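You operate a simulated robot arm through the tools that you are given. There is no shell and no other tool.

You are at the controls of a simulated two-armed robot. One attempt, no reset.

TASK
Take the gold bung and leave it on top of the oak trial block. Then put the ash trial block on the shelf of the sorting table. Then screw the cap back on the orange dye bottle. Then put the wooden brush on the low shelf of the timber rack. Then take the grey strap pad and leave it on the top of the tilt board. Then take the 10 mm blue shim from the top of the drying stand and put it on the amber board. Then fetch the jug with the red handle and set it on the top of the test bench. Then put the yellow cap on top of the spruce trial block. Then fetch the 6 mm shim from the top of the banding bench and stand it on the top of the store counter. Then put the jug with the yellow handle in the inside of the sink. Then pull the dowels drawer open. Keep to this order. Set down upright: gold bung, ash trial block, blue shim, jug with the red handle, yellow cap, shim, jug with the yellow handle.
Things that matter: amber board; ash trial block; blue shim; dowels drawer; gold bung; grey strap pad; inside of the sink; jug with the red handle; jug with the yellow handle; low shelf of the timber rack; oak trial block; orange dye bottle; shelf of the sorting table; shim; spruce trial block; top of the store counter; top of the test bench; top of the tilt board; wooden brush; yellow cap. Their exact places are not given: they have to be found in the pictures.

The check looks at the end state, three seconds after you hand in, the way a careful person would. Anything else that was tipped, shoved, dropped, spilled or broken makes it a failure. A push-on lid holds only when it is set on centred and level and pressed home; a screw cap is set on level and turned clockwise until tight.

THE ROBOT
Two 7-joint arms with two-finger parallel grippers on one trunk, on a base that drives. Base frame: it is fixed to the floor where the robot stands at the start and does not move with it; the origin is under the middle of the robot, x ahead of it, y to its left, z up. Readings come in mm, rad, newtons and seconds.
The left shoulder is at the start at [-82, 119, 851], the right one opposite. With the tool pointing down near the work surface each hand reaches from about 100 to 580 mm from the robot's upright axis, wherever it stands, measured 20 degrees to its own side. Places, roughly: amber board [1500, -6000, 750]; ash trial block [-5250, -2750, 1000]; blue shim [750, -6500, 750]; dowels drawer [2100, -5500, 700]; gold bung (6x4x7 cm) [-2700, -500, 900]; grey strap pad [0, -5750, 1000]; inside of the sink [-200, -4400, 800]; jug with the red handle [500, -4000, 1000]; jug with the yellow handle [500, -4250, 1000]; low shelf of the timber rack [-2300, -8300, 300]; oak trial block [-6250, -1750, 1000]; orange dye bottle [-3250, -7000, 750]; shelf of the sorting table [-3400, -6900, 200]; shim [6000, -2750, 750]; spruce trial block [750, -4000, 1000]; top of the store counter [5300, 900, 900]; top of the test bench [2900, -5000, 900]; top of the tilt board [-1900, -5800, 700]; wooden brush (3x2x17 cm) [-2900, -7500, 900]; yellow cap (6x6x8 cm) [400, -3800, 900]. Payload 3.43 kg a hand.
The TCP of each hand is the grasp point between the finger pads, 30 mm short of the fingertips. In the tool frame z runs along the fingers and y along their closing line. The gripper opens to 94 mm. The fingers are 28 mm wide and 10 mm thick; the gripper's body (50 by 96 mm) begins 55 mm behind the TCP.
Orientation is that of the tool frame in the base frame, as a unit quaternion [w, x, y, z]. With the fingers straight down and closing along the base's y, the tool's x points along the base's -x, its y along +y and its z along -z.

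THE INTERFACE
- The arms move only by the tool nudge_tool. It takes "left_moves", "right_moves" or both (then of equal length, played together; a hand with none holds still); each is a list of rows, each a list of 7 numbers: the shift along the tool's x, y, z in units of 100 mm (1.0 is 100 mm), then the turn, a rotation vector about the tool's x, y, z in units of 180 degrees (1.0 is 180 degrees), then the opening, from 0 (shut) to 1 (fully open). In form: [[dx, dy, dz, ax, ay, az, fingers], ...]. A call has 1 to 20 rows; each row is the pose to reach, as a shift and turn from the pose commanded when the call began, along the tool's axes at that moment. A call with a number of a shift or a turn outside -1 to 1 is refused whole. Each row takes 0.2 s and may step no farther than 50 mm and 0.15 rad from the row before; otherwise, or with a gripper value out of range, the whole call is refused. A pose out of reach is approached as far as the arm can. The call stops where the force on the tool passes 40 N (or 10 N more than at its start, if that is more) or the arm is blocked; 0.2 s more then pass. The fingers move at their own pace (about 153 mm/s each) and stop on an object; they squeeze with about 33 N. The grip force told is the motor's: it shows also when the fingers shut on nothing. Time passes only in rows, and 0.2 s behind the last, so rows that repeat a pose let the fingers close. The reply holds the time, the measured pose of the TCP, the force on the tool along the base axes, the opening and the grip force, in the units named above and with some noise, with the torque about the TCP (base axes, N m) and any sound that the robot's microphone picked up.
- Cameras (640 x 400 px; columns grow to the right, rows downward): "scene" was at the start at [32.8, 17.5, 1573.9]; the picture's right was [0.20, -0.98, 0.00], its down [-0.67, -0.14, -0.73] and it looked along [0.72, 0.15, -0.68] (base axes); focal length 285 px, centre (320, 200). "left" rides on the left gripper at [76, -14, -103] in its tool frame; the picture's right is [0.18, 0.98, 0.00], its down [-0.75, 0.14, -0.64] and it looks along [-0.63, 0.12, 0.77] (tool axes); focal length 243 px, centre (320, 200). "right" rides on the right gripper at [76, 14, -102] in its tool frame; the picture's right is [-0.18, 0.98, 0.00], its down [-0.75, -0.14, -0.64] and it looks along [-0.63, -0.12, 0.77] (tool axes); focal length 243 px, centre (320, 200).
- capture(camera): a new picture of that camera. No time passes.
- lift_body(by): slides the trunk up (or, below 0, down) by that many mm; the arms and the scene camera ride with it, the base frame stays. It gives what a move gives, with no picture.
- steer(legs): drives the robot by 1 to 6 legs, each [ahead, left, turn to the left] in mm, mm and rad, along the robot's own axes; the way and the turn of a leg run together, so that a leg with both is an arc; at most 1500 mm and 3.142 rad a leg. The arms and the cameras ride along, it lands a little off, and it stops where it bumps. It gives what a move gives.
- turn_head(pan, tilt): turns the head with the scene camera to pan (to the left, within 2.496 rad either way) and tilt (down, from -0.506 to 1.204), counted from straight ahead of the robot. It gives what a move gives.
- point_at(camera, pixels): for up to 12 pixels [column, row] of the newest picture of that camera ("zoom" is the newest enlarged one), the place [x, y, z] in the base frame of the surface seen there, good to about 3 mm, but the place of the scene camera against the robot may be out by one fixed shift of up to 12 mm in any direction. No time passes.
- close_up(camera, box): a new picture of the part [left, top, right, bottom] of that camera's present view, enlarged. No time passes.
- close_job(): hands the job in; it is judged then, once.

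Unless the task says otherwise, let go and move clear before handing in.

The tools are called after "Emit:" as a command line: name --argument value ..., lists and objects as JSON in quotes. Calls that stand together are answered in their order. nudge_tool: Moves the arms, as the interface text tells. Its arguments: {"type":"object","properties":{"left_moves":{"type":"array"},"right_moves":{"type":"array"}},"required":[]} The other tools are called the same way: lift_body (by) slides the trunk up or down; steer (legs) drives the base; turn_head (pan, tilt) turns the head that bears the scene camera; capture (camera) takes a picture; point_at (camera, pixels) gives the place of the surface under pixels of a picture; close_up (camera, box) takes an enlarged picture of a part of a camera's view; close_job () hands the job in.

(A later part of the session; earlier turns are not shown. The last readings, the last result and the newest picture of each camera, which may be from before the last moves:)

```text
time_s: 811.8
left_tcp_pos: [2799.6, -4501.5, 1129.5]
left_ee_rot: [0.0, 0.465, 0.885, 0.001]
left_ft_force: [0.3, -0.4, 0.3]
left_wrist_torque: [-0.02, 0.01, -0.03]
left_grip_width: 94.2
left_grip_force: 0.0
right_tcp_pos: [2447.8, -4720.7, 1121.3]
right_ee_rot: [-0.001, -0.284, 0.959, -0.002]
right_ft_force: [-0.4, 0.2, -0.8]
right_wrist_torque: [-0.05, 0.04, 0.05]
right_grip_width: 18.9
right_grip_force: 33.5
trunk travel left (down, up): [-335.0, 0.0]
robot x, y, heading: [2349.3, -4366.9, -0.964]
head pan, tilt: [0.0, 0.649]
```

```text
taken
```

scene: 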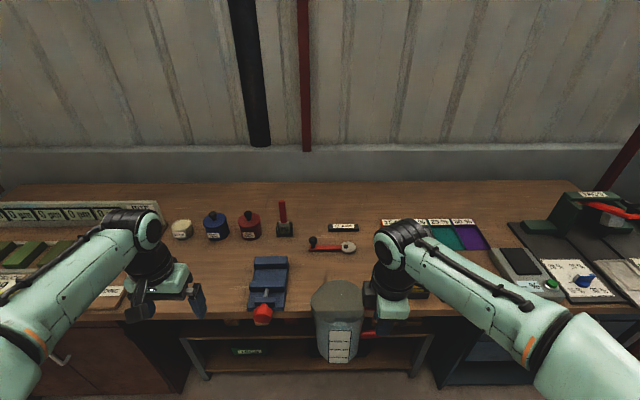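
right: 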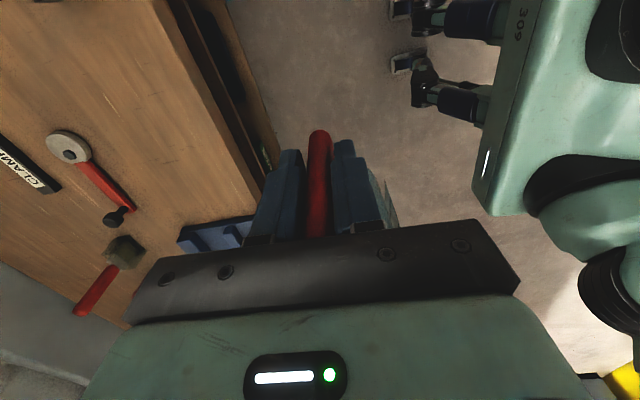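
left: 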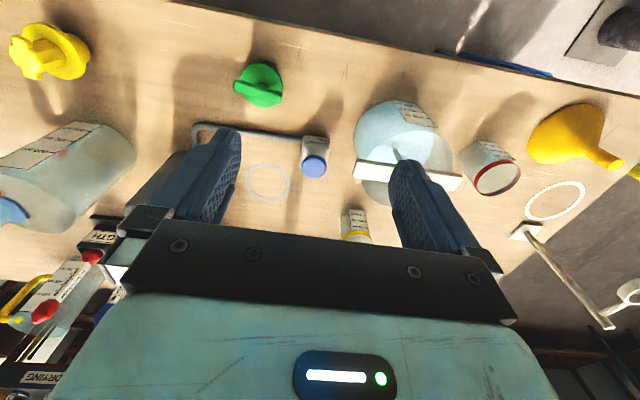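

I'll roll forward 205 mm and set the jug so its axis comes to about (2640,-4930).

Emit:
steer --legs '[[205, 0, 0]]'

Emit:
nudge_tool --right_moves '[[0.2, -0.4, 0, 0, 0, 0, 0], [0.39, -0.76, 0, 0, 0, 0, 0], [0.39, -0.76, 0.3, 0, 0, 0, 0], [0.39, -0.76, 0.7, 0, 0, 0, 0], [0.39, -0.76, 1.0, 0, 0, 0, 0]]'

Emit:
capture --camera "scene"

Emit:
close_up --camera "scene" --box '[220, 200, 440, 360]'

Emit:
capture --camera "left"

```text
time_s: 813.4
left_tcp_pos: [2915.5, -4670.1, 1129.1]
left_ee_rot: [0.001, 0.466, 0.885, 0.001]
left_ft_force: [-0.6, -0.5, -0.4]
left_wrist_torque: [0.0, 0.0, -0.02]
left_grip_width: 94.3
left_grip_force: 0.0
right_tcp_pos: [2563.3, -4888.9, 1121.8]
right_ee_rot: [0.0, -0.284, 0.959, -0.002]
right_ft_force: [0.8, 1.0, -0.6]
right_wrist_torque: [-0.05, 0.06, 0.01]
right_grip_width: 19.1
right_grip_force: 32.8
trunk travel left (down, up): [-335.0, 0.0]
robot x, y, heading: [2466.0, -4536.4, -0.969]
head pan, tilt: [0.0, 0.649]
```

```text
time_s: 814.6
left_tcp_pos: [2916.3, -4670.4, 1129.6]
left_ee_rot: [0.001, 0.466, 0.885, 0.002]
left_ft_force: [-1.2, -0.5, -0.6]
left_wrist_torque: [-0.03, -0.03, 0.0]
left_grip_width: 94.1
left_grip_force: 0.0
right_tcp_pos: [2572.7, -4975.0, 1021.2]
right_ee_rot: [0.0, -0.283, 0.959, -0.001]
right_ft_force: [-0.2, -0.5, -1.3]
right_wrist_torque: [-0.06, 0.05, -0.01]
right_grip_width: 19.1
right_grip_force: 33.2
trunk travel left (down, up): [-335.0, 0.0]
robot x, y, heading: [2467.3, -4536.0, -0.965]
head pan, tilt: [0.0, 0.649]
```

```text
taken
```

scene: 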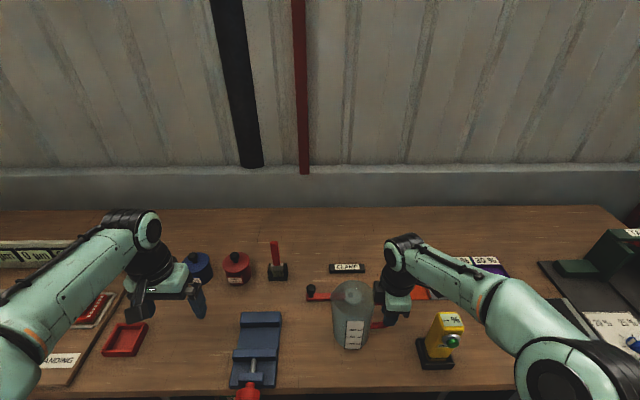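

```text
2.50 times, centred on (330, 280) of scene
```

zoom: 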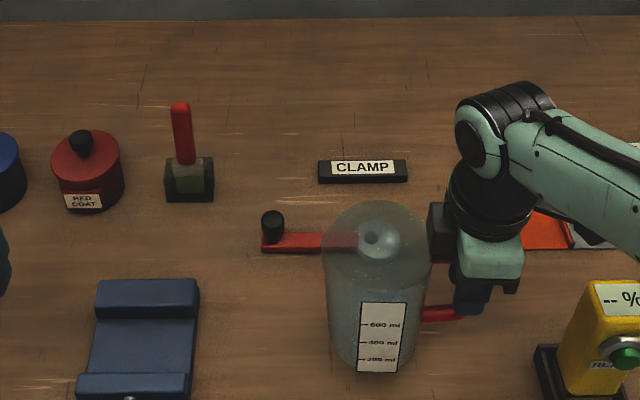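

```text
taken
```

left: 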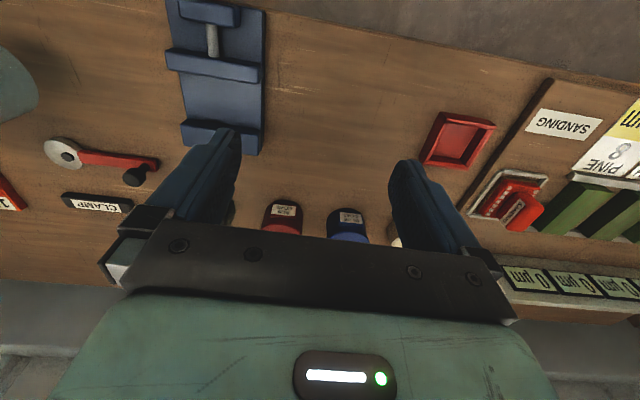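

Emit:
point_at --camera "left" --pixels '[[63, 153], [48, 150], [80, 155], [140, 175], [63, 140], [100, 158], [40, 80], [100, 90], [185, 60], [180, 130]]'

```text
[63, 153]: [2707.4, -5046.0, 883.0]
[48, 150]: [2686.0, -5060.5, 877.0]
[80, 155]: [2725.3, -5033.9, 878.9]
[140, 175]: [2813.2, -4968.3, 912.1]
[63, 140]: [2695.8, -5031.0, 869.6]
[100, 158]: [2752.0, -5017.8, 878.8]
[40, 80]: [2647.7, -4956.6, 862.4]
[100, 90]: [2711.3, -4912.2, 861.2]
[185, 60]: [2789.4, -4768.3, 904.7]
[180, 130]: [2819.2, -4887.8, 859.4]
```

The landing spot is clear (the wrench head is 130 mm away) and the bench is at z≈861.5. I'll lower to contact near TCP 959.

Emit:
nudge_tool --right_moves '[[0, 0, 0.3, 0, 0, 0, 0], [0, 0, 0.55, 0, 0, 0, 0]]'

Emit:
nudge_tool --right_moves '[[0, 0, 0.02, 0, 0, 0, 0], [0, 0, 0.04, 0, 0, 0, 0]]'

Emit:
nudge_tool --right_moves '[[0, 0, 0.01, 0, 0, 0, 0], [0, 0, 0.025, 0, 0, 0, 0]]'

```text
time_s: 815.2
left_tcp_pos: [2916.1, -4669.4, 1128.4]
left_ee_rot: [0.0, 0.466, 0.885, 0.001]
left_ft_force: [-0.1, -0.5, 0.1]
left_wrist_torque: [0.0, 0.03, -0.01]
left_grip_width: 93.9
left_grip_force: 0.0
right_tcp_pos: [2571.0, -4975.3, 966.7]
right_ee_rot: [-0.001, -0.284, 0.959, -0.001]
right_ft_force: [-0.1, -0.6, -1.3]
right_wrist_torque: [-0.04, 0.09, 0.04]
right_grip_width: 19.0
right_grip_force: 33.1
trunk travel left (down, up): [-335.0, 0.0]
robot x, y, heading: [2463.9, -4535.4, -0.962]
head pan, tilt: [0.0, 0.649]
```

```text
time_s: 815.8
left_tcp_pos: [2916.3, -4669.8, 1129.0]
left_ee_rot: [0.001, 0.466, 0.885, 0.002]
left_ft_force: [0.2, 0.2, 0.1]
left_wrist_torque: [0.0, 0.01, 0.0]
left_grip_width: 93.9
left_grip_force: 0.1
right_tcp_pos: [2572.9, -4975.1, 962.5]
right_ee_rot: [0.0, -0.284, 0.959, -0.002]
right_ft_force: [0.3, -0.3, -1.1]
right_wrist_torque: [-0.02, 0.06, -0.01]
right_grip_width: 19.3
right_grip_force: 32.7
trunk travel left (down, up): [-335.0, 0.0]
robot x, y, heading: [2466.8, -4533.6, -0.967]
head pan, tilt: [0.0, 0.649]
```

```text
time_s: 816.4
left_tcp_pos: [2916.8, -4669.5, 1129.2]
left_ee_rot: [0.001, 0.466, 0.885, 0.002]
left_ft_force: [-0.1, 0.2, 0.0]
left_wrist_torque: [0.01, -0.03, -0.02]
left_grip_width: 94.0
left_grip_force: 0.0
right_tcp_pos: [2573.2, -4975.4, 961.6]
right_ee_rot: [-0.001, -0.284, 0.959, -0.002]
right_ft_force: [0.2, 0.1, -1.6]
right_wrist_torque: [-0.09, 0.0, 0.0]
right_grip_width: 19.1
right_grip_force: 33.1
trunk travel left (down, up): [-335.0, 0.0]
robot x, y, heading: [2469.3, -4537.0, -0.959]
head pan, tilt: [0.0, 0.649]
```

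Emit:
nudge_tool --right_moves '[[0, 0, 0.015, 0, 0, 0, 0], [0, 0, 0.025, 0, 0, 0, 0]]'

Emit:
nudge_tool --right_moves '[[0, 0, 0.01, 0, 0, 0, 0], [0, 0, 0.015, 0, 0, 0, 0]]'

```text
time_s: 817.0
left_tcp_pos: [2916.0, -4670.8, 1130.0]
left_ee_rot: [0.0, 0.466, 0.885, 0.002]
left_ft_force: [-0.9, 0.3, 0.0]
left_wrist_torque: [-0.02, -0.02, -0.01]
left_grip_width: 93.8
left_grip_force: 0.0
right_tcp_pos: [2572.7, -4976.6, 958.3]
right_ee_rot: [-0.001, -0.283, 0.959, -0.001]
right_ft_force: [0.1, 0.5, 1.0]
right_wrist_torque: [0.03, -0.07, -0.01]
right_grip_width: 19.4
right_grip_force: 33.0
trunk travel left (down, up): [-335.0, 0.0]
robot x, y, heading: [2469.3, -4537.2, -0.965]
head pan, tilt: [0.0, 0.649]
```

```text
time_s: 817.6
left_tcp_pos: [2915.6, -4669.6, 1130.2]
left_ee_rot: [0.002, 0.466, 0.885, 0.002]
left_ft_force: [-1.0, -0.8, 0.1]
left_wrist_torque: [0.02, 0.02, 0.03]
left_grip_width: 94.3
left_grip_force: 0.1
right_tcp_pos: [2572.1, -4975.6, 957.9]
right_ee_rot: [0.0, -0.284, 0.959, -0.003]
right_ft_force: [-2.4, -1.1, 9.8]
right_wrist_torque: [0.6, -0.95, 0.03]
right_grip_width: 19.1
right_grip_force: 33.0
trunk travel left (down, up): [-335.0, 0.0]
robot x, y, heading: [2467.8, -4538.0, -0.961]
head pan, tilt: [0.0, 0.649]
```

Contact. I'll ease off, open, and rise straight up clear of the handle.

Emit:
nudge_tool --right_moves '[[0, 0, -0.012, 0, 0, 0, 0], [0, 0, -0.012, 0, 0, 0, 0.3], [0, 0, -0.012, 0, 0, 0, 0.6], [0, 0, -0.3, 0, 0, 0, 0.6], [0, 0, -0.7, 0, 0, 0, 0.6], [0, 0, -1.0, 0, 0, 0, 0.6]]'

Emit:
nudge_tool --right_moves '[[0, 0.3, -0.1, 0, 0, 0, 1], [0, 0.7, -0.1, 0, 0, 0.03, 1], [0, 1.0, -0.1, 0, 0, 0.07, 1]]'

Emit:
capture --camera "scene"

```text
time_s: 819.0
left_tcp_pos: [2915.7, -4667.9, 1127.8]
left_ee_rot: [0.001, 0.466, 0.885, 0.002]
left_ft_force: [-0.3, 0.1, 0.8]
left_wrist_torque: [0.01, -0.05, -0.03]
left_grip_width: 93.9
left_grip_force: 0.0
right_tcp_pos: [2573.3, -4974.1, 1057.0]
right_ee_rot: [0.0, -0.285, 0.959, -0.001]
right_ft_force: [0.8, -0.1, -0.4]
right_wrist_torque: [-0.02, 0.0, -0.01]
right_grip_width: 56.2
right_grip_force: 0.1
trunk travel left (down, up): [-335.0, 0.0]
robot x, y, heading: [2463.9, -4534.4, -0.961]
head pan, tilt: [0.0, 0.649]
```

```text
time_s: 819.8
left_tcp_pos: [2915.7, -4669.8, 1130.2]
left_ee_rot: [0.001, 0.465, 0.885, 0.001]
left_ft_force: [-0.1, -0.5, 1.0]
left_wrist_torque: [0.02, -0.01, 0.02]
left_grip_width: 94.3
left_grip_force: 0.0
right_tcp_pos: [2517.8, -4891.6, 1067.6]
right_ee_rot: [0.0, -0.176, 0.984, -0.003]
right_ft_force: [-0.5, 0.1, 0.5]
right_wrist_torque: [0.0, -0.02, 0.04]
right_grip_width: 94.3
right_grip_force: 0.0
trunk travel left (down, up): [-335.0, 0.0]
robot x, y, heading: [2462.0, -4534.7, -0.964]
head pan, tilt: [0.0, 0.649]
```

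```text
taken
```

scene: 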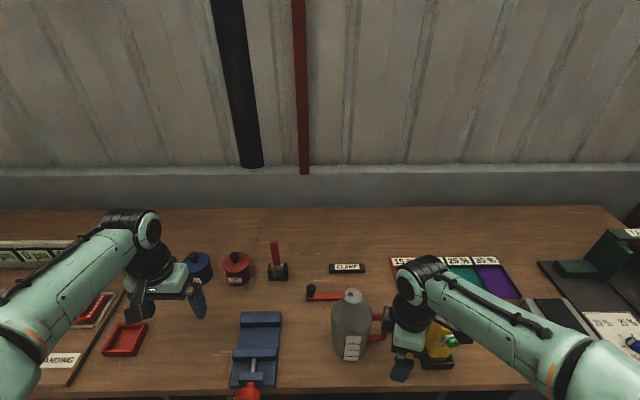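

The red jug stands on the test bench. I'll back off, neutralise the hand, and go back round to the vat side for the yellow cap.

Emit:
steer --legs '[[-300, 0, 0]]'

Emit:
nudge_tool --right_moves '[[0, 0, 0, 0, 0, 0.045, 1], [0, 0, 0, 0, 0, 0.09, 1], [0, 0, 0, 0, 0, 0.135, 1], [0, 0, 0, 0, 0, 0.18, 1], [0, 0, 0, 0, 0, 0.225, 1], [0, 0, 0, 0, 0, 0.27, 1], [0, 0, 0, 0, 0, 0.315, 1], [0, 0, 0, 0, 0, 0.36, 1], [0, 0, 0, 0, 0, 0.405, 1], [0, 0, 0, 0, 0, 0.419, 1]]'

Emit:
steer --legs '[[0, 0, 2.566], [1290, 0, 0], [0, 0, 0.29], [1107, 0, 0], [0, 0, 1.348], [1005, 0, 0]]'

Emit:
steer --legs '[[0, 0, 0.786], [1250, 0, 0], [0, 0, 1.3]]'

Emit:
turn_head --pan 0.0 --tilt 0.6

Emit:
capture --camera "scene"

```text
time_s: 821.9
left_tcp_pos: [2745.9, -4423.9, 1129.5]
left_ee_rot: [0.002, 0.464, 0.886, 0.001]
left_ft_force: [1.1, -0.2, -1.0]
left_wrist_torque: [-0.01, 0.02, -0.02]
left_grip_width: 94.0
left_grip_force: 0.0
right_tcp_pos: [2350.3, -4648.1, 1067.7]
right_ee_rot: [0.001, -0.179, 0.984, -0.001]
right_ft_force: [0.6, 0.2, 0.5]
right_wrist_torque: [-0.04, 0.0, -0.01]
right_grip_width: 94.1
right_grip_force: 0.1
trunk travel left (down, up): [-335.0, 0.0]
robot x, y, heading: [2297.4, -4292.4, -0.958]
head pan, tilt: [0.0, 0.649]
```

```text
time_s: 824.1
left_tcp_pos: [2746.1, -4423.8, 1129.4]
left_ee_rot: [0.001, 0.464, 0.886, 0.001]
left_ft_force: [0.3, -0.8, -0.5]
left_wrist_torque: [-0.01, 0.02, 0.02]
left_grip_width: 94.0
left_grip_force: 0.0
right_tcp_pos: [2349.3, -4649.1, 1067.2]
right_ee_rot: [0.002, 0.462, 0.887, -0.001]
right_ft_force: [0.3, -0.5, 0.3]
right_wrist_torque: [0.02, 0.03, -0.02]
right_grip_width: 93.8
right_grip_force: 0.0
trunk travel left (down, up): [-335.0, 0.0]
robot x, y, heading: [2297.0, -4292.6, -0.96]
head pan, tilt: [0.0, 0.649]
```

```text
time_s: 850.9
left_tcp_pos: [558.0, -2432.8, 1129.4]
left_ee_rot: [0.002, 0.999, 0.053, 0.001]
left_ft_force: [1.1, -0.4, 0.1]
left_wrist_torque: [0.01, 0.0, 0.0]
left_grip_width: 93.9
left_grip_force: 0.1
right_tcp_pos: [550.6, -1978.4, 1066.5]
right_ee_rot: [-0.001, 0.998, 0.058, -0.001]
right_ft_force: [0.1, 0.0, 0.0]
right_wrist_torque: [-0.01, 0.05, 0.04]
right_grip_width: 94.0
right_grip_force: 0.0
trunk travel left (down, up): [-335.0, 0.0]
robot x, y, heading: [884.2, -2103.4, -3.026]
head pan, tilt: [0.0, 0.649]
```

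```text
time_s: 862.5
left_tcp_pos: [545.4, -3206.2, 1129.9]
left_ee_rot: [0.001, 0.463, 0.886, 0.001]
left_ft_force: [-0.1, 0.0, 0.4]
left_wrist_torque: [0.01, 0.0, -0.01]
left_grip_width: 94.0
left_grip_force: 0.1
right_tcp_pos: [149.6, -3431.8, 1066.9]
right_ee_rot: [0.002, 0.46, 0.888, -0.002]
right_ft_force: [0.5, 0.0, -0.4]
right_wrist_torque: [0.01, -0.02, -0.03]
right_grip_width: 94.2
right_grip_force: 0.1
trunk travel left (down, up): [-335.0, 0.0]
robot x, y, heading: [94.6, -3077.0, -0.958]
head pan, tilt: [0.0, 0.649]
```

```text
time_s: 863.1
left_tcp_pos: [546.6, -3204.2, 1129.7]
left_ee_rot: [0.001, 0.463, 0.886, 0.002]
left_ft_force: [0.0, -0.5, 0.0]
left_wrist_torque: [0.01, -0.01, 0.0]
left_grip_width: 93.9
left_grip_force: 0.1
right_tcp_pos: [149.2, -3430.7, 1066.6]
right_ee_rot: [0.002, 0.46, 0.888, -0.002]
right_ft_force: [0.5, 0.1, 0.3]
right_wrist_torque: [0.0, 0.03, 0.0]
right_grip_width: 94.0
right_grip_force: 0.0
trunk travel left (down, up): [-335.0, 0.0]
robot x, y, heading: [96.4, -3073.3, -0.958]
head pan, tilt: [0.0, 0.6]
```

```text
taken
```

scene: 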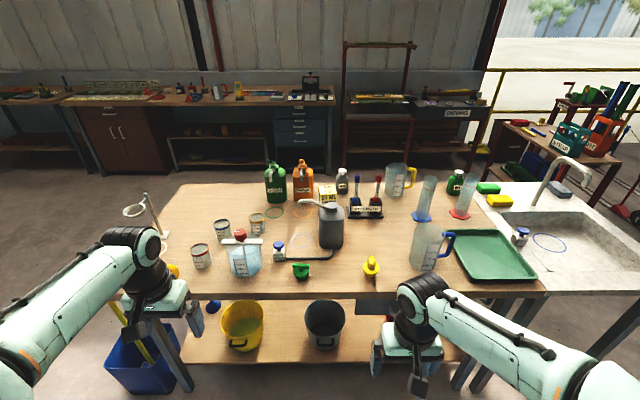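

The yellow cap is at (371,266). I'll move in towards it.

Emit:
steer --legs '[[275, -66, 0]]'

Emit:
capture --camera "right"

Emit:
capture --camera "scene"

```text
time_s: 865.1
left_tcp_pos: [648.4, -3466.0, 1128.8]
left_ee_rot: [0.0, 0.463, 0.886, 0.002]
left_ft_force: [0.7, 0.2, 0.9]
left_wrist_torque: [0.0, 0.02, 0.0]
left_grip_width: 94.0
left_grip_force: 0.0
right_tcp_pos: [254.2, -3691.6, 1066.5]
right_ee_rot: [0.001, 0.46, 0.888, -0.002]
right_ft_force: [-0.5, 0.5, -0.4]
right_wrist_torque: [0.0, 0.03, 0.01]
right_grip_width: 94.0
right_grip_force: 0.0
trunk travel left (down, up): [-335.0, 0.0]
robot x, y, heading: [200.7, -3336.8, -0.959]
head pan, tilt: [0.0, 0.6]
```

```text
taken
```

right: 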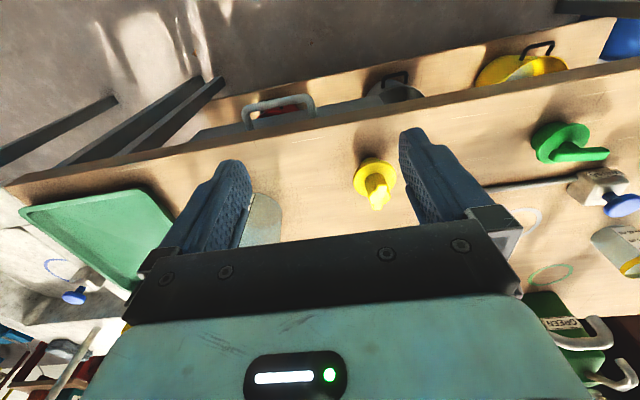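

```text
taken
```

scene: 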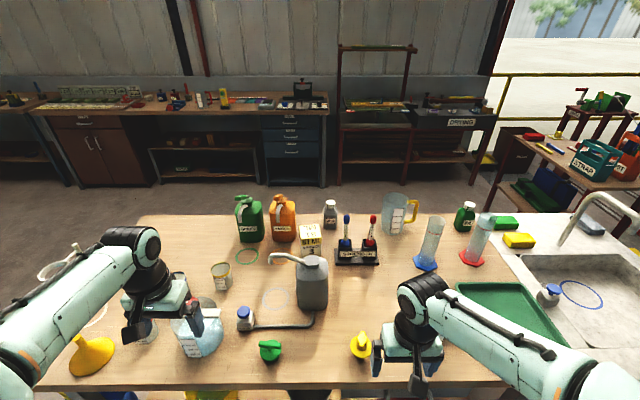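

Emit:
close_up --camera "right" --box '[330, 130, 430, 230]'

Emit:
point_at --camera "right" --pixels '[[377, 180], [378, 190], [370, 192], [380, 207], [376, 170], [357, 172], [394, 172], [375, 160], [360, 200], [345, 180], [378, 200]]'

```text
4.00 times, centred on (380, 180) of right
```

zoom: 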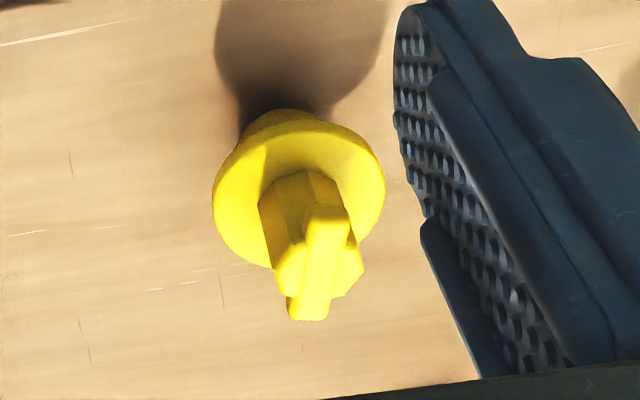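

```text
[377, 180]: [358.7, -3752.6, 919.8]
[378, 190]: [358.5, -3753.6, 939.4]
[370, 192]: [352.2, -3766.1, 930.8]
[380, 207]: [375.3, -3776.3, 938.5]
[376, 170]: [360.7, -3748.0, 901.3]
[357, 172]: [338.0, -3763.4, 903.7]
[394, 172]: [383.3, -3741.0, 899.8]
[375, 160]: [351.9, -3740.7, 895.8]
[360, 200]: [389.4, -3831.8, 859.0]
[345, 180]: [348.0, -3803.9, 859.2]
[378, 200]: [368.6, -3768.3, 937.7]
```

The cap is centred at (367,-3765): flange at z≈902, knob up to 939. I'll grip the knob left-right with fingertips just above the flange.

Emit:
nudge_tool --right_moves '[[-0.35, 0.2, 0, 0, 0, 0, 1], [-0.7, 0.4, 0, 0, 0, 0, 1], [-1.0, 0.498, 0.2, 0, 0, 0, 1]]'

Emit:
nudge_tool --right_moves '[[-0.25, 0, 0.2, 0, 0, 0, 1], [-0.25, 0, 0.6, 0, 0, 0, 1]]'

Emit:
capture --camera "right"

Emit:
point_at --camera "right" --pixels '[[320, 130], [320, 150], [310, 110], [330, 110], [300, 110], [345, 110]]'

```text
time_s: 865.9
left_tcp_pos: [649.7, -3467.8, 1129.6]
left_ee_rot: [0.0, 0.464, 0.886, 0.003]
left_ft_force: [-1.0, 0.3, 0.3]
left_wrist_torque: [0.03, -0.01, 0.02]
left_grip_width: 94.1
left_grip_force: 0.1
right_tcp_pos: [352.3, -3745.2, 1047.5]
right_ee_rot: [0.0, 0.46, 0.888, -0.002]
right_ft_force: [0.3, -0.2, 0.3]
right_wrist_torque: [0.03, 0.01, -0.02]
right_grip_width: 94.1
right_grip_force: 0.0
trunk travel left (down, up): [-335.0, 0.0]
robot x, y, heading: [200.9, -3332.5, -0.96]
head pan, tilt: [0.0, 0.6]
```

```text
time_s: 866.5
left_tcp_pos: [648.5, -3467.9, 1129.1]
left_ee_rot: [0.001, 0.464, 0.886, 0.002]
left_ft_force: [-0.8, 0.4, 0.6]
left_wrist_torque: [0.0, 0.02, 0.01]
left_grip_width: 93.9
left_grip_force: 0.1
right_tcp_pos: [365.8, -3764.1, 986.0]
right_ee_rot: [0.002, 0.459, 0.888, -0.002]
right_ft_force: [-0.4, 0.5, -0.2]
right_wrist_torque: [-0.02, -0.04, -0.02]
right_grip_width: 94.2
right_grip_force: 0.1
trunk travel left (down, up): [-335.0, 0.0]
robot x, y, heading: [201.7, -3332.8, -0.955]
head pan, tilt: [0.0, 0.6]
```

```text
taken
```

right: 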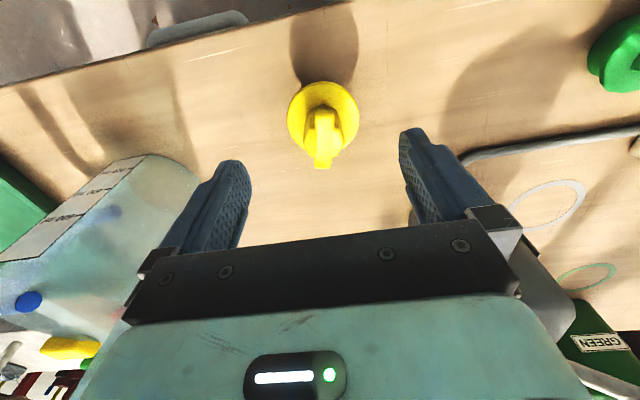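

```text
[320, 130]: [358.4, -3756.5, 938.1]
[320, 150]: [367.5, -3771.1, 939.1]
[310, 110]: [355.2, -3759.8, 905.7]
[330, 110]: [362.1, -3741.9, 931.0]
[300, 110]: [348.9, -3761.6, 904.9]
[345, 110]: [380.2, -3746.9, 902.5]
```

Emit:
point_at --camera "right" --pixels '[[150, 170], [185, 175], [195, 185], [150, 220], [170, 200], [160, 160]]'

```text
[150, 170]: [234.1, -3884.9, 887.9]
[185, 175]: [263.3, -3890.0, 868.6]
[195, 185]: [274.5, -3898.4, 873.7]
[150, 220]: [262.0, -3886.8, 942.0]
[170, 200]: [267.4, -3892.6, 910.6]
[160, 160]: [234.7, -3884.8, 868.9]
```

Emit:
nudge_tool --right_moves '[[0, 0, 0.3, 0, 0, 0, 1], [0, 0, 0.49, 0, 0, 0, 0.7], [0, 0, 0.49, 0, 0, 0, 0], [0, 0, 0.49, 0, 0, 0, 0], [0, 0, 0.49, 0, 0, 0, 0]]'

Emit:
nudge_tool --right_moves '[[0, 0, -0.05, 0, 0, 0, 0], [0, 0, -0.15, 0, 0, 0, 0], [0, 0, -0.5, 0, 0, 0, 0], [0, 0, -1.0, 0, 0, 0, 0]]'

Emit:
capture --camera "right"

```text
time_s: 867.7
left_tcp_pos: [650.5, -3466.9, 1130.0]
left_ee_rot: [0.0, 0.464, 0.886, 0.002]
left_ft_force: [0.8, 0.4, 0.0]
left_wrist_torque: [-0.02, -0.02, 0.0]
left_grip_width: 94.0
left_grip_force: 0.1
right_tcp_pos: [366.0, -3765.7, 937.5]
right_ee_rot: [0.002, 0.459, 0.888, -0.002]
right_ft_force: [0.5, 0.3, 0.0]
right_wrist_torque: [0.0, -0.05, -0.03]
right_grip_width: 24.4
right_grip_force: 33.1
trunk travel left (down, up): [-335.0, 0.0]
robot x, y, heading: [202.5, -3333.9, -0.959]
head pan, tilt: [0.0, 0.6]
```

```text
time_s: 868.7
left_tcp_pos: [648.9, -3467.2, 1128.6]
left_ee_rot: [0.001, 0.463, 0.886, 0.002]
left_ft_force: [0.3, 0.6, 0.0]
left_wrist_torque: [-0.04, -0.02, 0.0]
left_grip_width: 94.0
left_grip_force: 0.0
right_tcp_pos: [366.6, -3765.4, 1038.0]
right_ee_rot: [0.001, 0.459, 0.888, -0.002]
right_ft_force: [0.0, 0.2, -0.4]
right_wrist_torque: [-0.01, 0.01, -0.03]
right_grip_width: 24.3
right_grip_force: 33.3
trunk travel left (down, up): [-335.0, 0.0]
robot x, y, heading: [200.4, -3340.1, -0.96]
head pan, tilt: [0.0, 0.6]
```

```text
taken
```

right: 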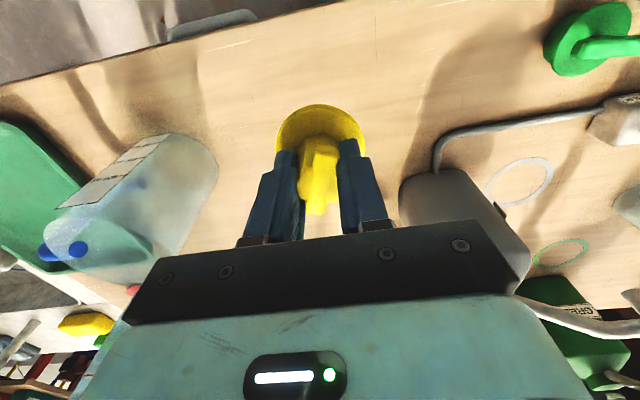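

The cap is held. I'll draw it back and drive round to the other side of the bench, from where the spruce block is reachable.

Emit:
nudge_tool --right_moves '[[0.3, 0, -0.1, 0, 0, 0, 0], [0.7, 0, -0.3, 0, 0, 0, 0], [0.9, 0, -0.4, 0, 0, 0, 0]]'

Emit:
steer --legs '[[-300, 0, 0], [0, 0, 1.83], [1400, 0, 0], [0, 0, -0.77], [1050, 0, 0]]'

Emit:
steer --legs '[[0, 0, -1.349], [1107, 0, 0], [0, 0, -0.69], [1393, 0, 0]]'

```text
time_s: 869.5
left_tcp_pos: [650.3, -3467.2, 1129.7]
left_ee_rot: [0.001, 0.464, 0.886, 0.003]
left_ft_force: [-0.3, 0.6, 0.0]
left_wrist_torque: [0.01, 0.02, -0.02]
left_grip_width: 93.9
left_grip_force: 0.0
right_tcp_pos: [314.2, -3690.5, 1077.1]
right_ee_rot: [0.001, 0.46, 0.888, -0.001]
right_ft_force: [0.2, 0.4, -0.7]
right_wrist_torque: [0.02, 0.0, 0.03]
right_grip_width: 24.6
right_grip_force: 33.0
trunk travel left (down, up): [-335.0, 0.0]
robot x, y, heading: [199.1, -3337.6, -0.959]
head pan, tilt: [0.0, 0.6]
```

```text
time_s: 889.6
left_tcp_pos: [2296.6, -1557.0, 1128.7]
left_ee_rot: [0.0, -0.052, 0.999, 0.002]
left_ft_force: [0.2, -0.5, -0.7]
left_wrist_torque: [-0.01, 0.02, -0.03]
left_grip_width: 94.0
left_grip_force: 0.0
right_tcp_pos: [2332.1, -1958.9, 1077.7]
right_ee_rot: [0.002, -0.057, 0.998, 0.0]
right_ft_force: [0.6, -0.2, -1.3]
right_wrist_torque: [0.03, -0.04, 0.02]
right_grip_width: 24.5
right_grip_force: 32.9
trunk travel left (down, up): [-335.0, 0.0]
robot x, y, heading: [1965.3, -1885.1, 0.113]
head pan, tilt: [0.0, 0.6]
```

```text
time_s: 907.0
left_tcp_pos: [1938.8, -4685.8, 1128.0]
left_ee_rot: [0.002, 0.828, 0.56, 0.002]
left_ft_force: [0.8, -0.1, 0.1]
left_wrist_torque: [0.02, -0.04, 0.0]
left_grip_width: 94.2
left_grip_force: 0.1
right_tcp_pos: [1568.1, -4528.3, 1077.4]
right_ee_rot: [0.0, 0.826, 0.564, -0.002]
right_ft_force: [0.8, 1.0, -0.1]
right_wrist_torque: [-0.01, -0.02, 0.02]
right_grip_width: 24.4
right_grip_force: 32.8
trunk travel left (down, up): [-335.0, 0.0]
robot x, y, heading: [1800.6, -4240.0, -1.945]
head pan, tilt: [0.0, 0.6]
```

Emit:
steer --legs '[[0, 0, -0.837], [910, 0, 0], [0, 0, -1.315]]'

Emit:
turn_head --pan 0.0 --tilt 0.6

Emit:
capture --camera "scene"

Emit:
close_up --camera "scene" --box '[180, 160, 480, 340]'

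```text
time_s: 917.3
left_tcp_pos: [503.0, -4419.6, 1129.8]
left_ee_rot: [0.002, 0.885, -0.466, -0.001]
left_ft_force: [0.5, -1.1, 0.3]
left_wrist_torque: [0.02, 0.02, -0.01]
left_grip_width: 93.9
left_grip_force: 0.1
right_tcp_pos: [840.4, -4197.0, 1077.3]
right_ee_rot: [-0.002, 0.886, -0.464, -0.001]
right_ft_force: [-0.6, 0.5, -0.7]
right_wrist_torque: [0.01, -0.04, -0.01]
right_grip_width: 24.3
right_grip_force: 32.6
trunk travel left (down, up): [-335.0, 0.0]
robot x, y, heading: [953.1, -4551.7, 2.176]
head pan, tilt: [0.0, 0.6]
```

```text
time_s: 917.9
left_tcp_pos: [501.8, -4417.7, 1130.1]
left_ee_rot: [0.003, 0.884, -0.467, -0.002]
left_ft_force: [-0.7, 1.1, -0.1]
left_wrist_torque: [-0.02, 0.0, 0.02]
left_grip_width: 94.1
left_grip_force: 0.1
right_tcp_pos: [840.6, -4197.1, 1078.6]
right_ee_rot: [-0.002, 0.886, -0.463, -0.001]
right_ft_force: [-0.1, 0.2, -1.3]
right_wrist_torque: [-0.03, 0.03, -0.05]
right_grip_width: 24.7
right_grip_force: 33.0
trunk travel left (down, up): [-335.0, 0.0]
robot x, y, heading: [949.0, -4552.9, 2.175]
head pan, tilt: [0.0, 0.6]
```

```text
taken
```

scene: 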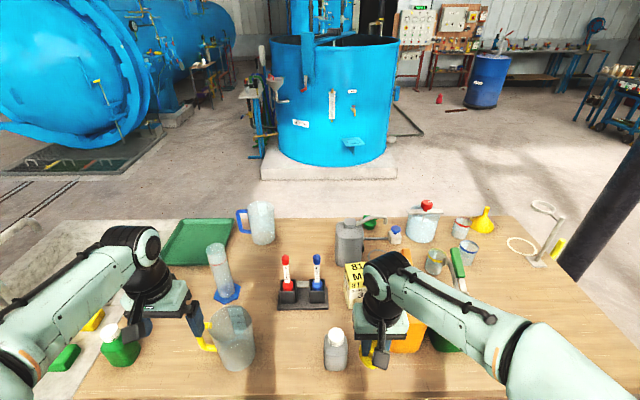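

```text
2.13 times, centred on (330, 250) of scene
```

zoom: 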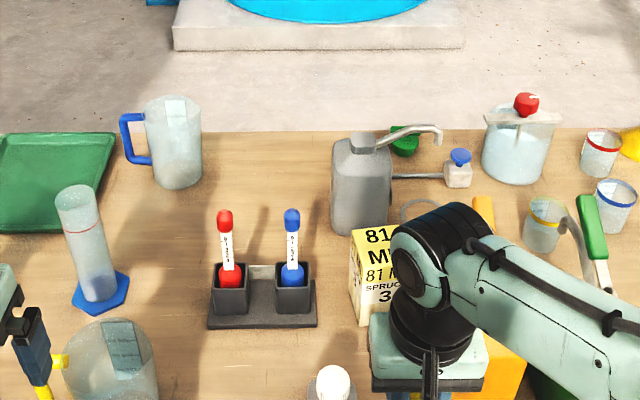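

Emit:
point_at --camera "scene" --pixels '[[350, 270], [356, 265], [350, 290], [405, 330], [458, 262], [405, 252], [440, 270], [335, 335], [348, 228], [232, 330], [315, 262], [300, 395]]'

Emit:
capture --camera "right"

```text
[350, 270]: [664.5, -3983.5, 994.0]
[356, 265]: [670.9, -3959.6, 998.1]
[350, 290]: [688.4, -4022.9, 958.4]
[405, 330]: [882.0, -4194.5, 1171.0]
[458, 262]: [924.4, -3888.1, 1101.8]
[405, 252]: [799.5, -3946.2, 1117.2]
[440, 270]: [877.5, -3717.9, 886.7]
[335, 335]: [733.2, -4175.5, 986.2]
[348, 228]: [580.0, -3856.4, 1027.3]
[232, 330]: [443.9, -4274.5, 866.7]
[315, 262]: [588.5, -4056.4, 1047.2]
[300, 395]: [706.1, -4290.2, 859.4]
```

```text
taken
```

right: 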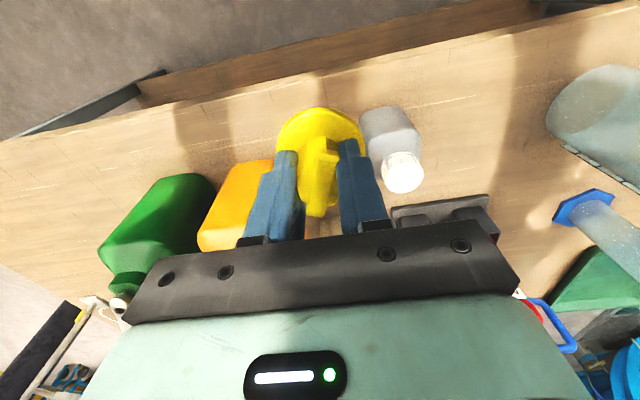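

The spruce block's top is at z≈994, centred around (690,-4000), with the amber pump lever (z 1117) about 120 mm to its right. I'll raise the cap higher, roll forward 185 mm, and measure the block from the wrist camera.

Emit:
nudge_tool --right_moves '[[0, 0, -0.4, 0, 0, 0, 0], [0, 0, -0.7, 0, 0, 0, 0]]'

Emit:
steer --legs '[[185, 0, 0]]'

Emit:
capture --camera "right"

Emit:
capture --camera "scene"

```text
time_s: 918.5
left_tcp_pos: [502.9, -4417.8, 1129.8]
left_ee_rot: [0.002, 0.884, -0.467, -0.001]
left_ft_force: [-0.8, 0.0, -1.0]
left_wrist_torque: [-0.02, -0.02, 0.0]
left_grip_width: 93.7
left_grip_force: 0.0
right_tcp_pos: [838.7, -4196.8, 1147.1]
right_ee_rot: [-0.001, 0.887, -0.462, -0.002]
right_ft_force: [-0.4, -0.3, -1.9]
right_wrist_torque: [0.01, 0.03, -0.01]
right_grip_width: 24.6
right_grip_force: 32.9
trunk travel left (down, up): [-335.0, 0.0]
robot x, y, heading: [953.6, -4554.2, 2.174]
head pan, tilt: [0.0, 0.6]
```

```text
time_s: 920.0
left_tcp_pos: [396.8, -4267.4, 1128.4]
left_ee_rot: [0.001, 0.885, -0.465, -0.001]
left_ft_force: [-0.1, -0.6, 0.0]
left_wrist_torque: [0.03, 0.02, 0.03]
left_grip_width: 93.9
left_grip_force: 0.1
right_tcp_pos: [734.2, -4045.5, 1146.5]
right_ee_rot: [-0.001, 0.887, -0.463, -0.002]
right_ft_force: [-0.3, 0.0, -0.6]
right_wrist_torque: [0.03, 0.01, 0.01]
right_grip_width: 24.5
right_grip_force: 32.6
trunk travel left (down, up): [-335.0, 0.0]
robot x, y, heading: [844.9, -4404.4, 2.175]
head pan, tilt: [0.0, 0.6]
```

```text
taken
```

right: 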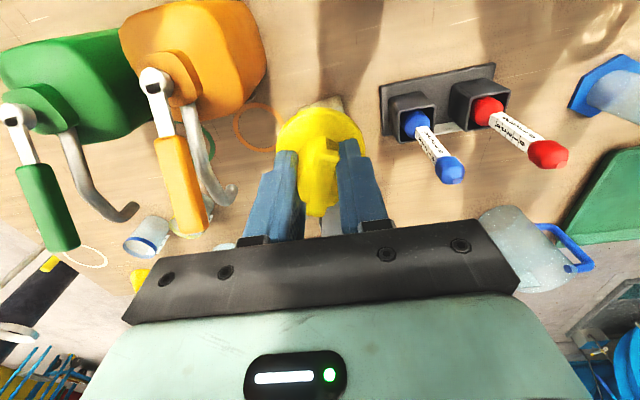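

```text
taken
```

scene: 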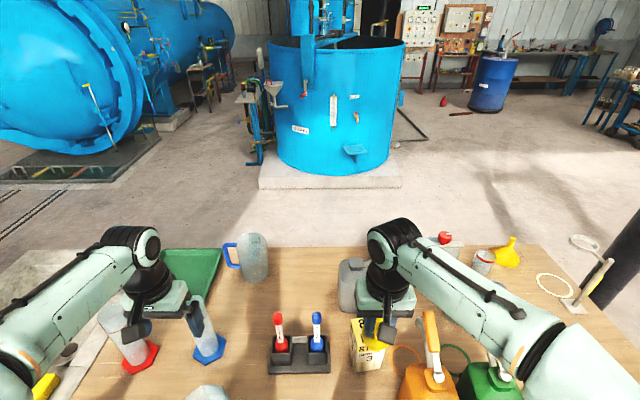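

Emit:
close_up --camera "scene" --box '[320, 280, 440, 390]'

Emit:
capture --camera "left"

```text
3.64 times, centred on (380, 335) of scene
```

zoom: 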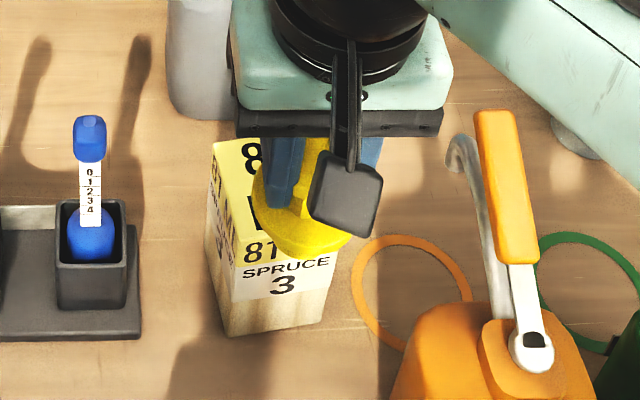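

```text
taken
```

left: 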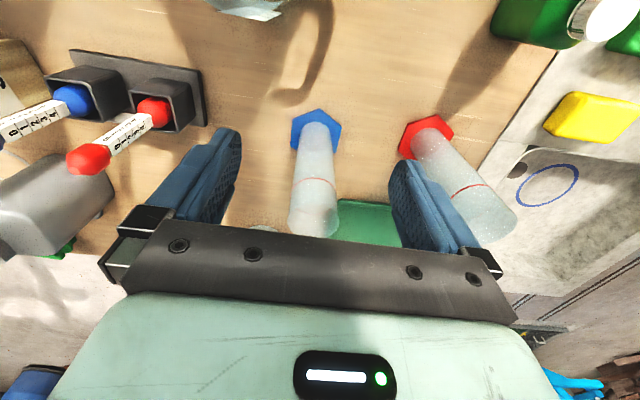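

Emit:
point_at --camera "zoom" --pixels '[[218, 155], [243, 255], [235, 328], [318, 312], [335, 262], [230, 200], [275, 325], [255, 170], [250, 240], [270, 250]]'

Emit:
point_at --camera "left" --pixels '[[20, 80], [10, 60], [30, 100], [40, 90], [5, 90]]'

```text
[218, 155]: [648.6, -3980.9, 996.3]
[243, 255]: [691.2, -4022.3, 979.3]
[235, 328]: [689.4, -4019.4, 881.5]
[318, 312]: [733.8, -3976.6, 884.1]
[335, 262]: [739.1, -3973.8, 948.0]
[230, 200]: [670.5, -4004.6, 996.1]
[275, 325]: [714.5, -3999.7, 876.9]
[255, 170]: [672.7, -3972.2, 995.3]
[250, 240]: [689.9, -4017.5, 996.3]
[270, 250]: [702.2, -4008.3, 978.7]
```

```text
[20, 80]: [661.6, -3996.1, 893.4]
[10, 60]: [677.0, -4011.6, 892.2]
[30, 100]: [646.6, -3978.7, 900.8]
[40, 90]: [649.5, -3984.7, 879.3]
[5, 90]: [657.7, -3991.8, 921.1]
```

The block's top centre is about (692.5,-3979) at z≈994. I'll move the cap over it and lower gently.

Emit:
nudge_tool --right_moves '[[0, 0, 0.25, 0, 0, 0, 0], [-0.4, -0.02, 0.27, 0, 0, 0, 0], [-0.784, -0.037, 0.27, 0, 0, 0, 0]]'

Emit:
close_up --camera "scene" --box '[320, 270, 440, 380]'

Emit:
capture --camera "right"

```text
time_s: 920.8
left_tcp_pos: [396.9, -4266.1, 1129.2]
left_ee_rot: [0.003, 0.885, -0.466, 0.0]
left_ft_force: [-0.1, 0.5, -0.1]
left_wrist_torque: [-0.01, -0.03, 0.0]
left_grip_width: 94.3
left_grip_force: 0.1
right_tcp_pos: [689.3, -3977.6, 1122.1]
right_ee_rot: [-0.001, 0.887, -0.462, -0.002]
right_ft_force: [0.5, 0.2, -0.2]
right_wrist_torque: [-0.01, 0.04, -0.01]
right_grip_width: 24.4
right_grip_force: 32.9
trunk travel left (down, up): [-335.0, 0.0]
robot x, y, heading: [840.9, -4399.1, 2.179]
head pan, tilt: [0.0, 0.6]
```

```text
3.64 times, centred on (380, 325) of scene
```

zoom: 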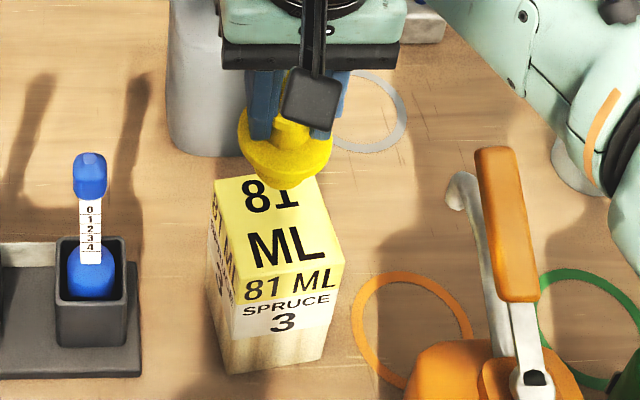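

```text
taken
```

right: 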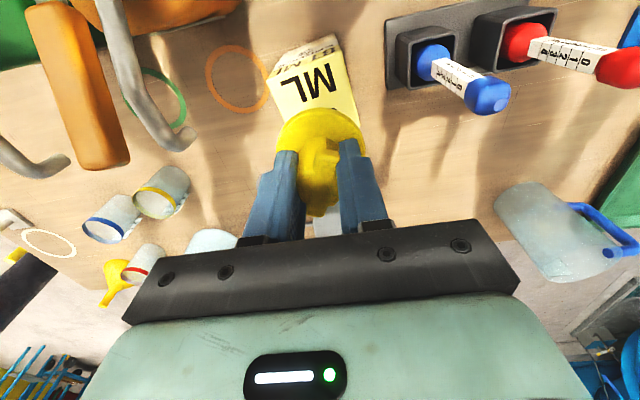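

Emit:
point_at --camera "right" --pixels '[[270, 88], [338, 67], [357, 122], [280, 112], [310, 90], [275, 75], [335, 50]]'

Emit:
point_at --camera "zoom" --pixels '[[218, 185], [318, 175], [340, 262], [235, 290], [232, 370], [330, 345]]'

```text
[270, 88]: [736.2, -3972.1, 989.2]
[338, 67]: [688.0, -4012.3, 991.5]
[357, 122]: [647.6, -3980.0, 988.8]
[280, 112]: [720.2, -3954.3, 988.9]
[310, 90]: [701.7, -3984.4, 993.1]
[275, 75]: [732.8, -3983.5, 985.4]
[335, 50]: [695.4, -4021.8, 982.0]
```

```text
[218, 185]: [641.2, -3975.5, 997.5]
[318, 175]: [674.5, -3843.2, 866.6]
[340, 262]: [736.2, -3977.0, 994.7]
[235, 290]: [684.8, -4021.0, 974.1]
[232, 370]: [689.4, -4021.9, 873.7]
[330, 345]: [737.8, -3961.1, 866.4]
```

Emit:
nudge_tool --right_moves '[[0, -0.03, 0.25, 0, 0, 0, 0], [0, -0.03, 0.47, 0, 0, 0, 0]]'

Emit:
nudge_tool --right_moves '[[0, 0, 0.02, 0, 0, 0, 0], [0, 0, 0.035, 0, 0, 0, 0]]'

Emit:
nudge_tool --right_moves '[[0, 0, 0.012, 0, 0, 0, 0], [0, 0, 0.025, 0, 0, 0, 0]]'

```text
time_s: 921.4
left_tcp_pos: [396.3, -4268.1, 1129.5]
left_ee_rot: [0.003, 0.884, -0.467, -0.001]
left_ft_force: [0.4, -0.1, -0.2]
left_wrist_torque: [0.04, -0.03, 0.03]
left_grip_width: 94.1
left_grip_force: 0.2
right_tcp_pos: [692.3, -3976.2, 1074.2]
right_ee_rot: [-0.001, 0.887, -0.463, -0.001]
right_ft_force: [-0.1, 0.3, -1.2]
right_wrist_torque: [0.0, 0.02, 0.0]
right_grip_width: 24.4
right_grip_force: 33.5
trunk travel left (down, up): [-335.0, 0.0]
robot x, y, heading: [846.2, -4402.9, 2.177]
head pan, tilt: [0.0, 0.6]
```

```text
time_s: 922.0
left_tcp_pos: [396.8, -4268.6, 1128.9]
left_ee_rot: [0.002, 0.885, -0.466, -0.001]
left_ft_force: [-0.1, 0.2, -0.4]
left_wrist_torque: [0.03, -0.02, -0.01]
left_grip_width: 94.1
left_grip_force: 0.0
right_tcp_pos: [691.6, -3976.8, 1070.5]
right_ee_rot: [-0.001, 0.886, -0.463, -0.002]
right_ft_force: [-0.7, 0.0, 0.4]
right_wrist_torque: [-0.01, 0.0, -0.01]
right_grip_width: 24.7
right_grip_force: 32.3
trunk travel left (down, up): [-335.0, 0.0]
robot x, y, heading: [843.7, -4398.2, 2.176]
head pan, tilt: [0.0, 0.6]
```

```text
time_s: 922.6
left_tcp_pos: [397.1, -4267.7, 1129.3]
left_ee_rot: [0.002, 0.885, -0.466, -0.001]
left_ft_force: [0.7, -0.2, -0.4]
left_wrist_torque: [0.0, -0.02, 0.02]
left_grip_width: 94.0
left_grip_force: 0.0
right_tcp_pos: [693.5, -3976.5, 1067.8]
right_ee_rot: [-0.002, 0.887, -0.461, -0.001]
right_ft_force: [-0.5, -0.6, -0.2]
right_wrist_torque: [0.02, -0.02, 0.03]
right_grip_width: 24.3
right_grip_force: 33.0
trunk travel left (down, up): [-335.0, 0.0]
robot x, y, heading: [845.3, -4398.7, 2.181]
head pan, tilt: [0.0, 0.6]
```

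Emit:
nudge_tool --right_moves '[[0, 0, 0.012, 0, 0, 0, 0], [0, 0, 0.02, 0, 0, 0, 0]]'

Emit:
nudge_tool --right_moves '[[0, 0, 0.01, 0, 0, 0, 0], [0, 0, 0.015, 0, 0, 0, 0]]'

Emit:
close_up --camera "scene" --box '[320, 270, 440, 380]'

```text
time_s: 923.2
left_tcp_pos: [396.2, -4267.3, 1130.6]
left_ee_rot: [0.002, 0.885, -0.466, -0.002]
left_ft_force: [0.9, -0.3, -0.1]
left_wrist_torque: [0.0, 0.02, 0.01]
left_grip_width: 94.1
left_grip_force: 0.2
right_tcp_pos: [693.3, -3977.0, 1068.3]
right_ee_rot: [-0.001, 0.887, -0.463, -0.004]
right_ft_force: [0.9, -0.9, 12.1]
right_wrist_torque: [-0.05, -0.07, -0.02]
right_grip_width: 24.6
right_grip_force: 33.4
trunk travel left (down, up): [-335.0, 0.0]
robot x, y, heading: [844.8, -4402.1, 2.177]
head pan, tilt: [0.0, 0.6]
```

```text
time_s: 923.8
left_tcp_pos: [397.8, -4267.2, 1129.9]
left_ee_rot: [0.001, 0.885, -0.466, -0.001]
left_ft_force: [-0.4, 0.2, 0.5]
left_wrist_torque: [-0.03, 0.01, -0.01]
left_grip_width: 94.1
left_grip_force: 0.0
right_tcp_pos: [693.7, -3977.0, 1066.3]
right_ee_rot: [-0.002, 0.887, -0.461, -0.004]
right_ft_force: [1.1, 1.1, 26.2]
right_wrist_torque: [0.08, 0.06, 0.0]
right_grip_width: 24.7
right_grip_force: 32.8
trunk travel left (down, up): [-335.0, 0.0]
robot x, y, heading: [850.0, -4403.5, 2.173]
head pan, tilt: [0.0, 0.6]
```

```text
3.64 times, centred on (380, 325) of scene
```

zoom: 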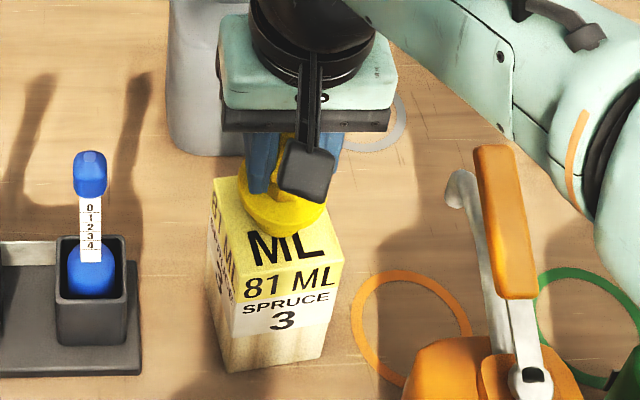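

Seated on the block. I'll ease off, open, and rise.

Emit:
nudge_tool --right_moves '[[0, 0, -0.025, 0, 0, 0, 0], [0, 0, -0.025, 0, 0, 0, 0]]'

Emit:
nudge_tool --right_moves '[[0, 0, 0, 0, 0, 0, 0.3], [0, 0, 0, 0, 0, 0, 0.55], [0, 0, 0, 0, 0, 0, 0.55], [0, 0, -0.25, 0, 0, 0, 0.55], [0.05, 0, -0.5, 0, 0, 0, 0.55]]'

Emit:
capture --camera "right"

Emit:
close_up --camera "scene" --box '[320, 270, 440, 380]'

```text
time_s: 924.4
left_tcp_pos: [397.0, -4266.2, 1129.6]
left_ee_rot: [0.001, 0.885, -0.466, 0.0]
left_ft_force: [-0.3, 0.5, 0.0]
left_wrist_torque: [0.0, -0.01, -0.01]
left_grip_width: 94.1
left_grip_force: 0.0
right_tcp_pos: [692.9, -3976.2, 1066.3]
right_ee_rot: [-0.002, 0.887, -0.463, -0.001]
right_ft_force: [-3.8, 3.7, 14.1]
right_wrist_torque: [0.29, 0.28, 0.02]
right_grip_width: 24.6
right_grip_force: 33.1
trunk travel left (down, up): [-335.0, 0.0]
robot x, y, heading: [846.9, -4399.8, 2.178]
head pan, tilt: [0.0, 0.6]
```

```text
time_s: 925.6
left_tcp_pos: [396.8, -4266.2, 1129.5]
left_ee_rot: [0.002, 0.885, -0.466, -0.001]
left_ft_force: [0.2, -0.7, -0.1]
left_wrist_torque: [-0.02, 0.0, 0.04]
left_grip_width: 94.2
left_grip_force: 0.1
right_tcp_pos: [697.1, -3981.1, 1117.0]
right_ee_rot: [-0.002, 0.887, -0.462, -0.002]
right_ft_force: [0.1, 0.1, 0.7]
right_wrist_torque: [0.0, -0.01, 0.02]
right_grip_width: 51.7
right_grip_force: 0.1
trunk travel left (down, up): [-335.0, 0.0]
robot x, y, heading: [847.4, -4401.7, 2.18]
head pan, tilt: [0.0, 0.6]
```

```text
taken
```

right: 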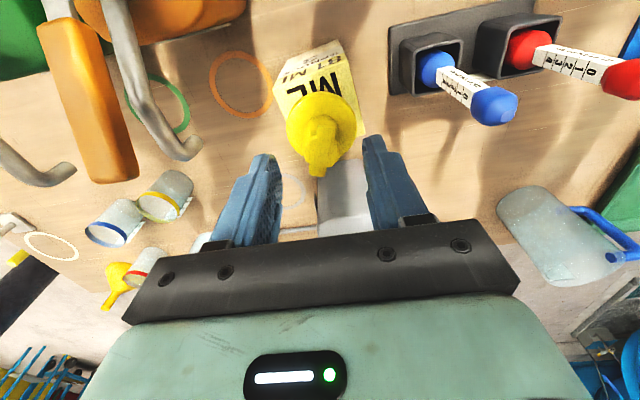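

```text
3.64 times, centred on (380, 325) of scene
```

zoom: 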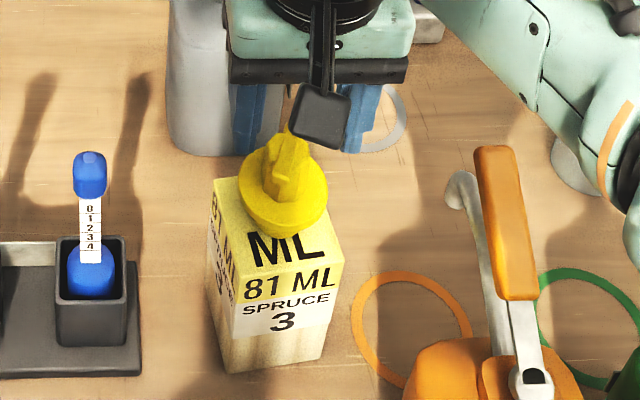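

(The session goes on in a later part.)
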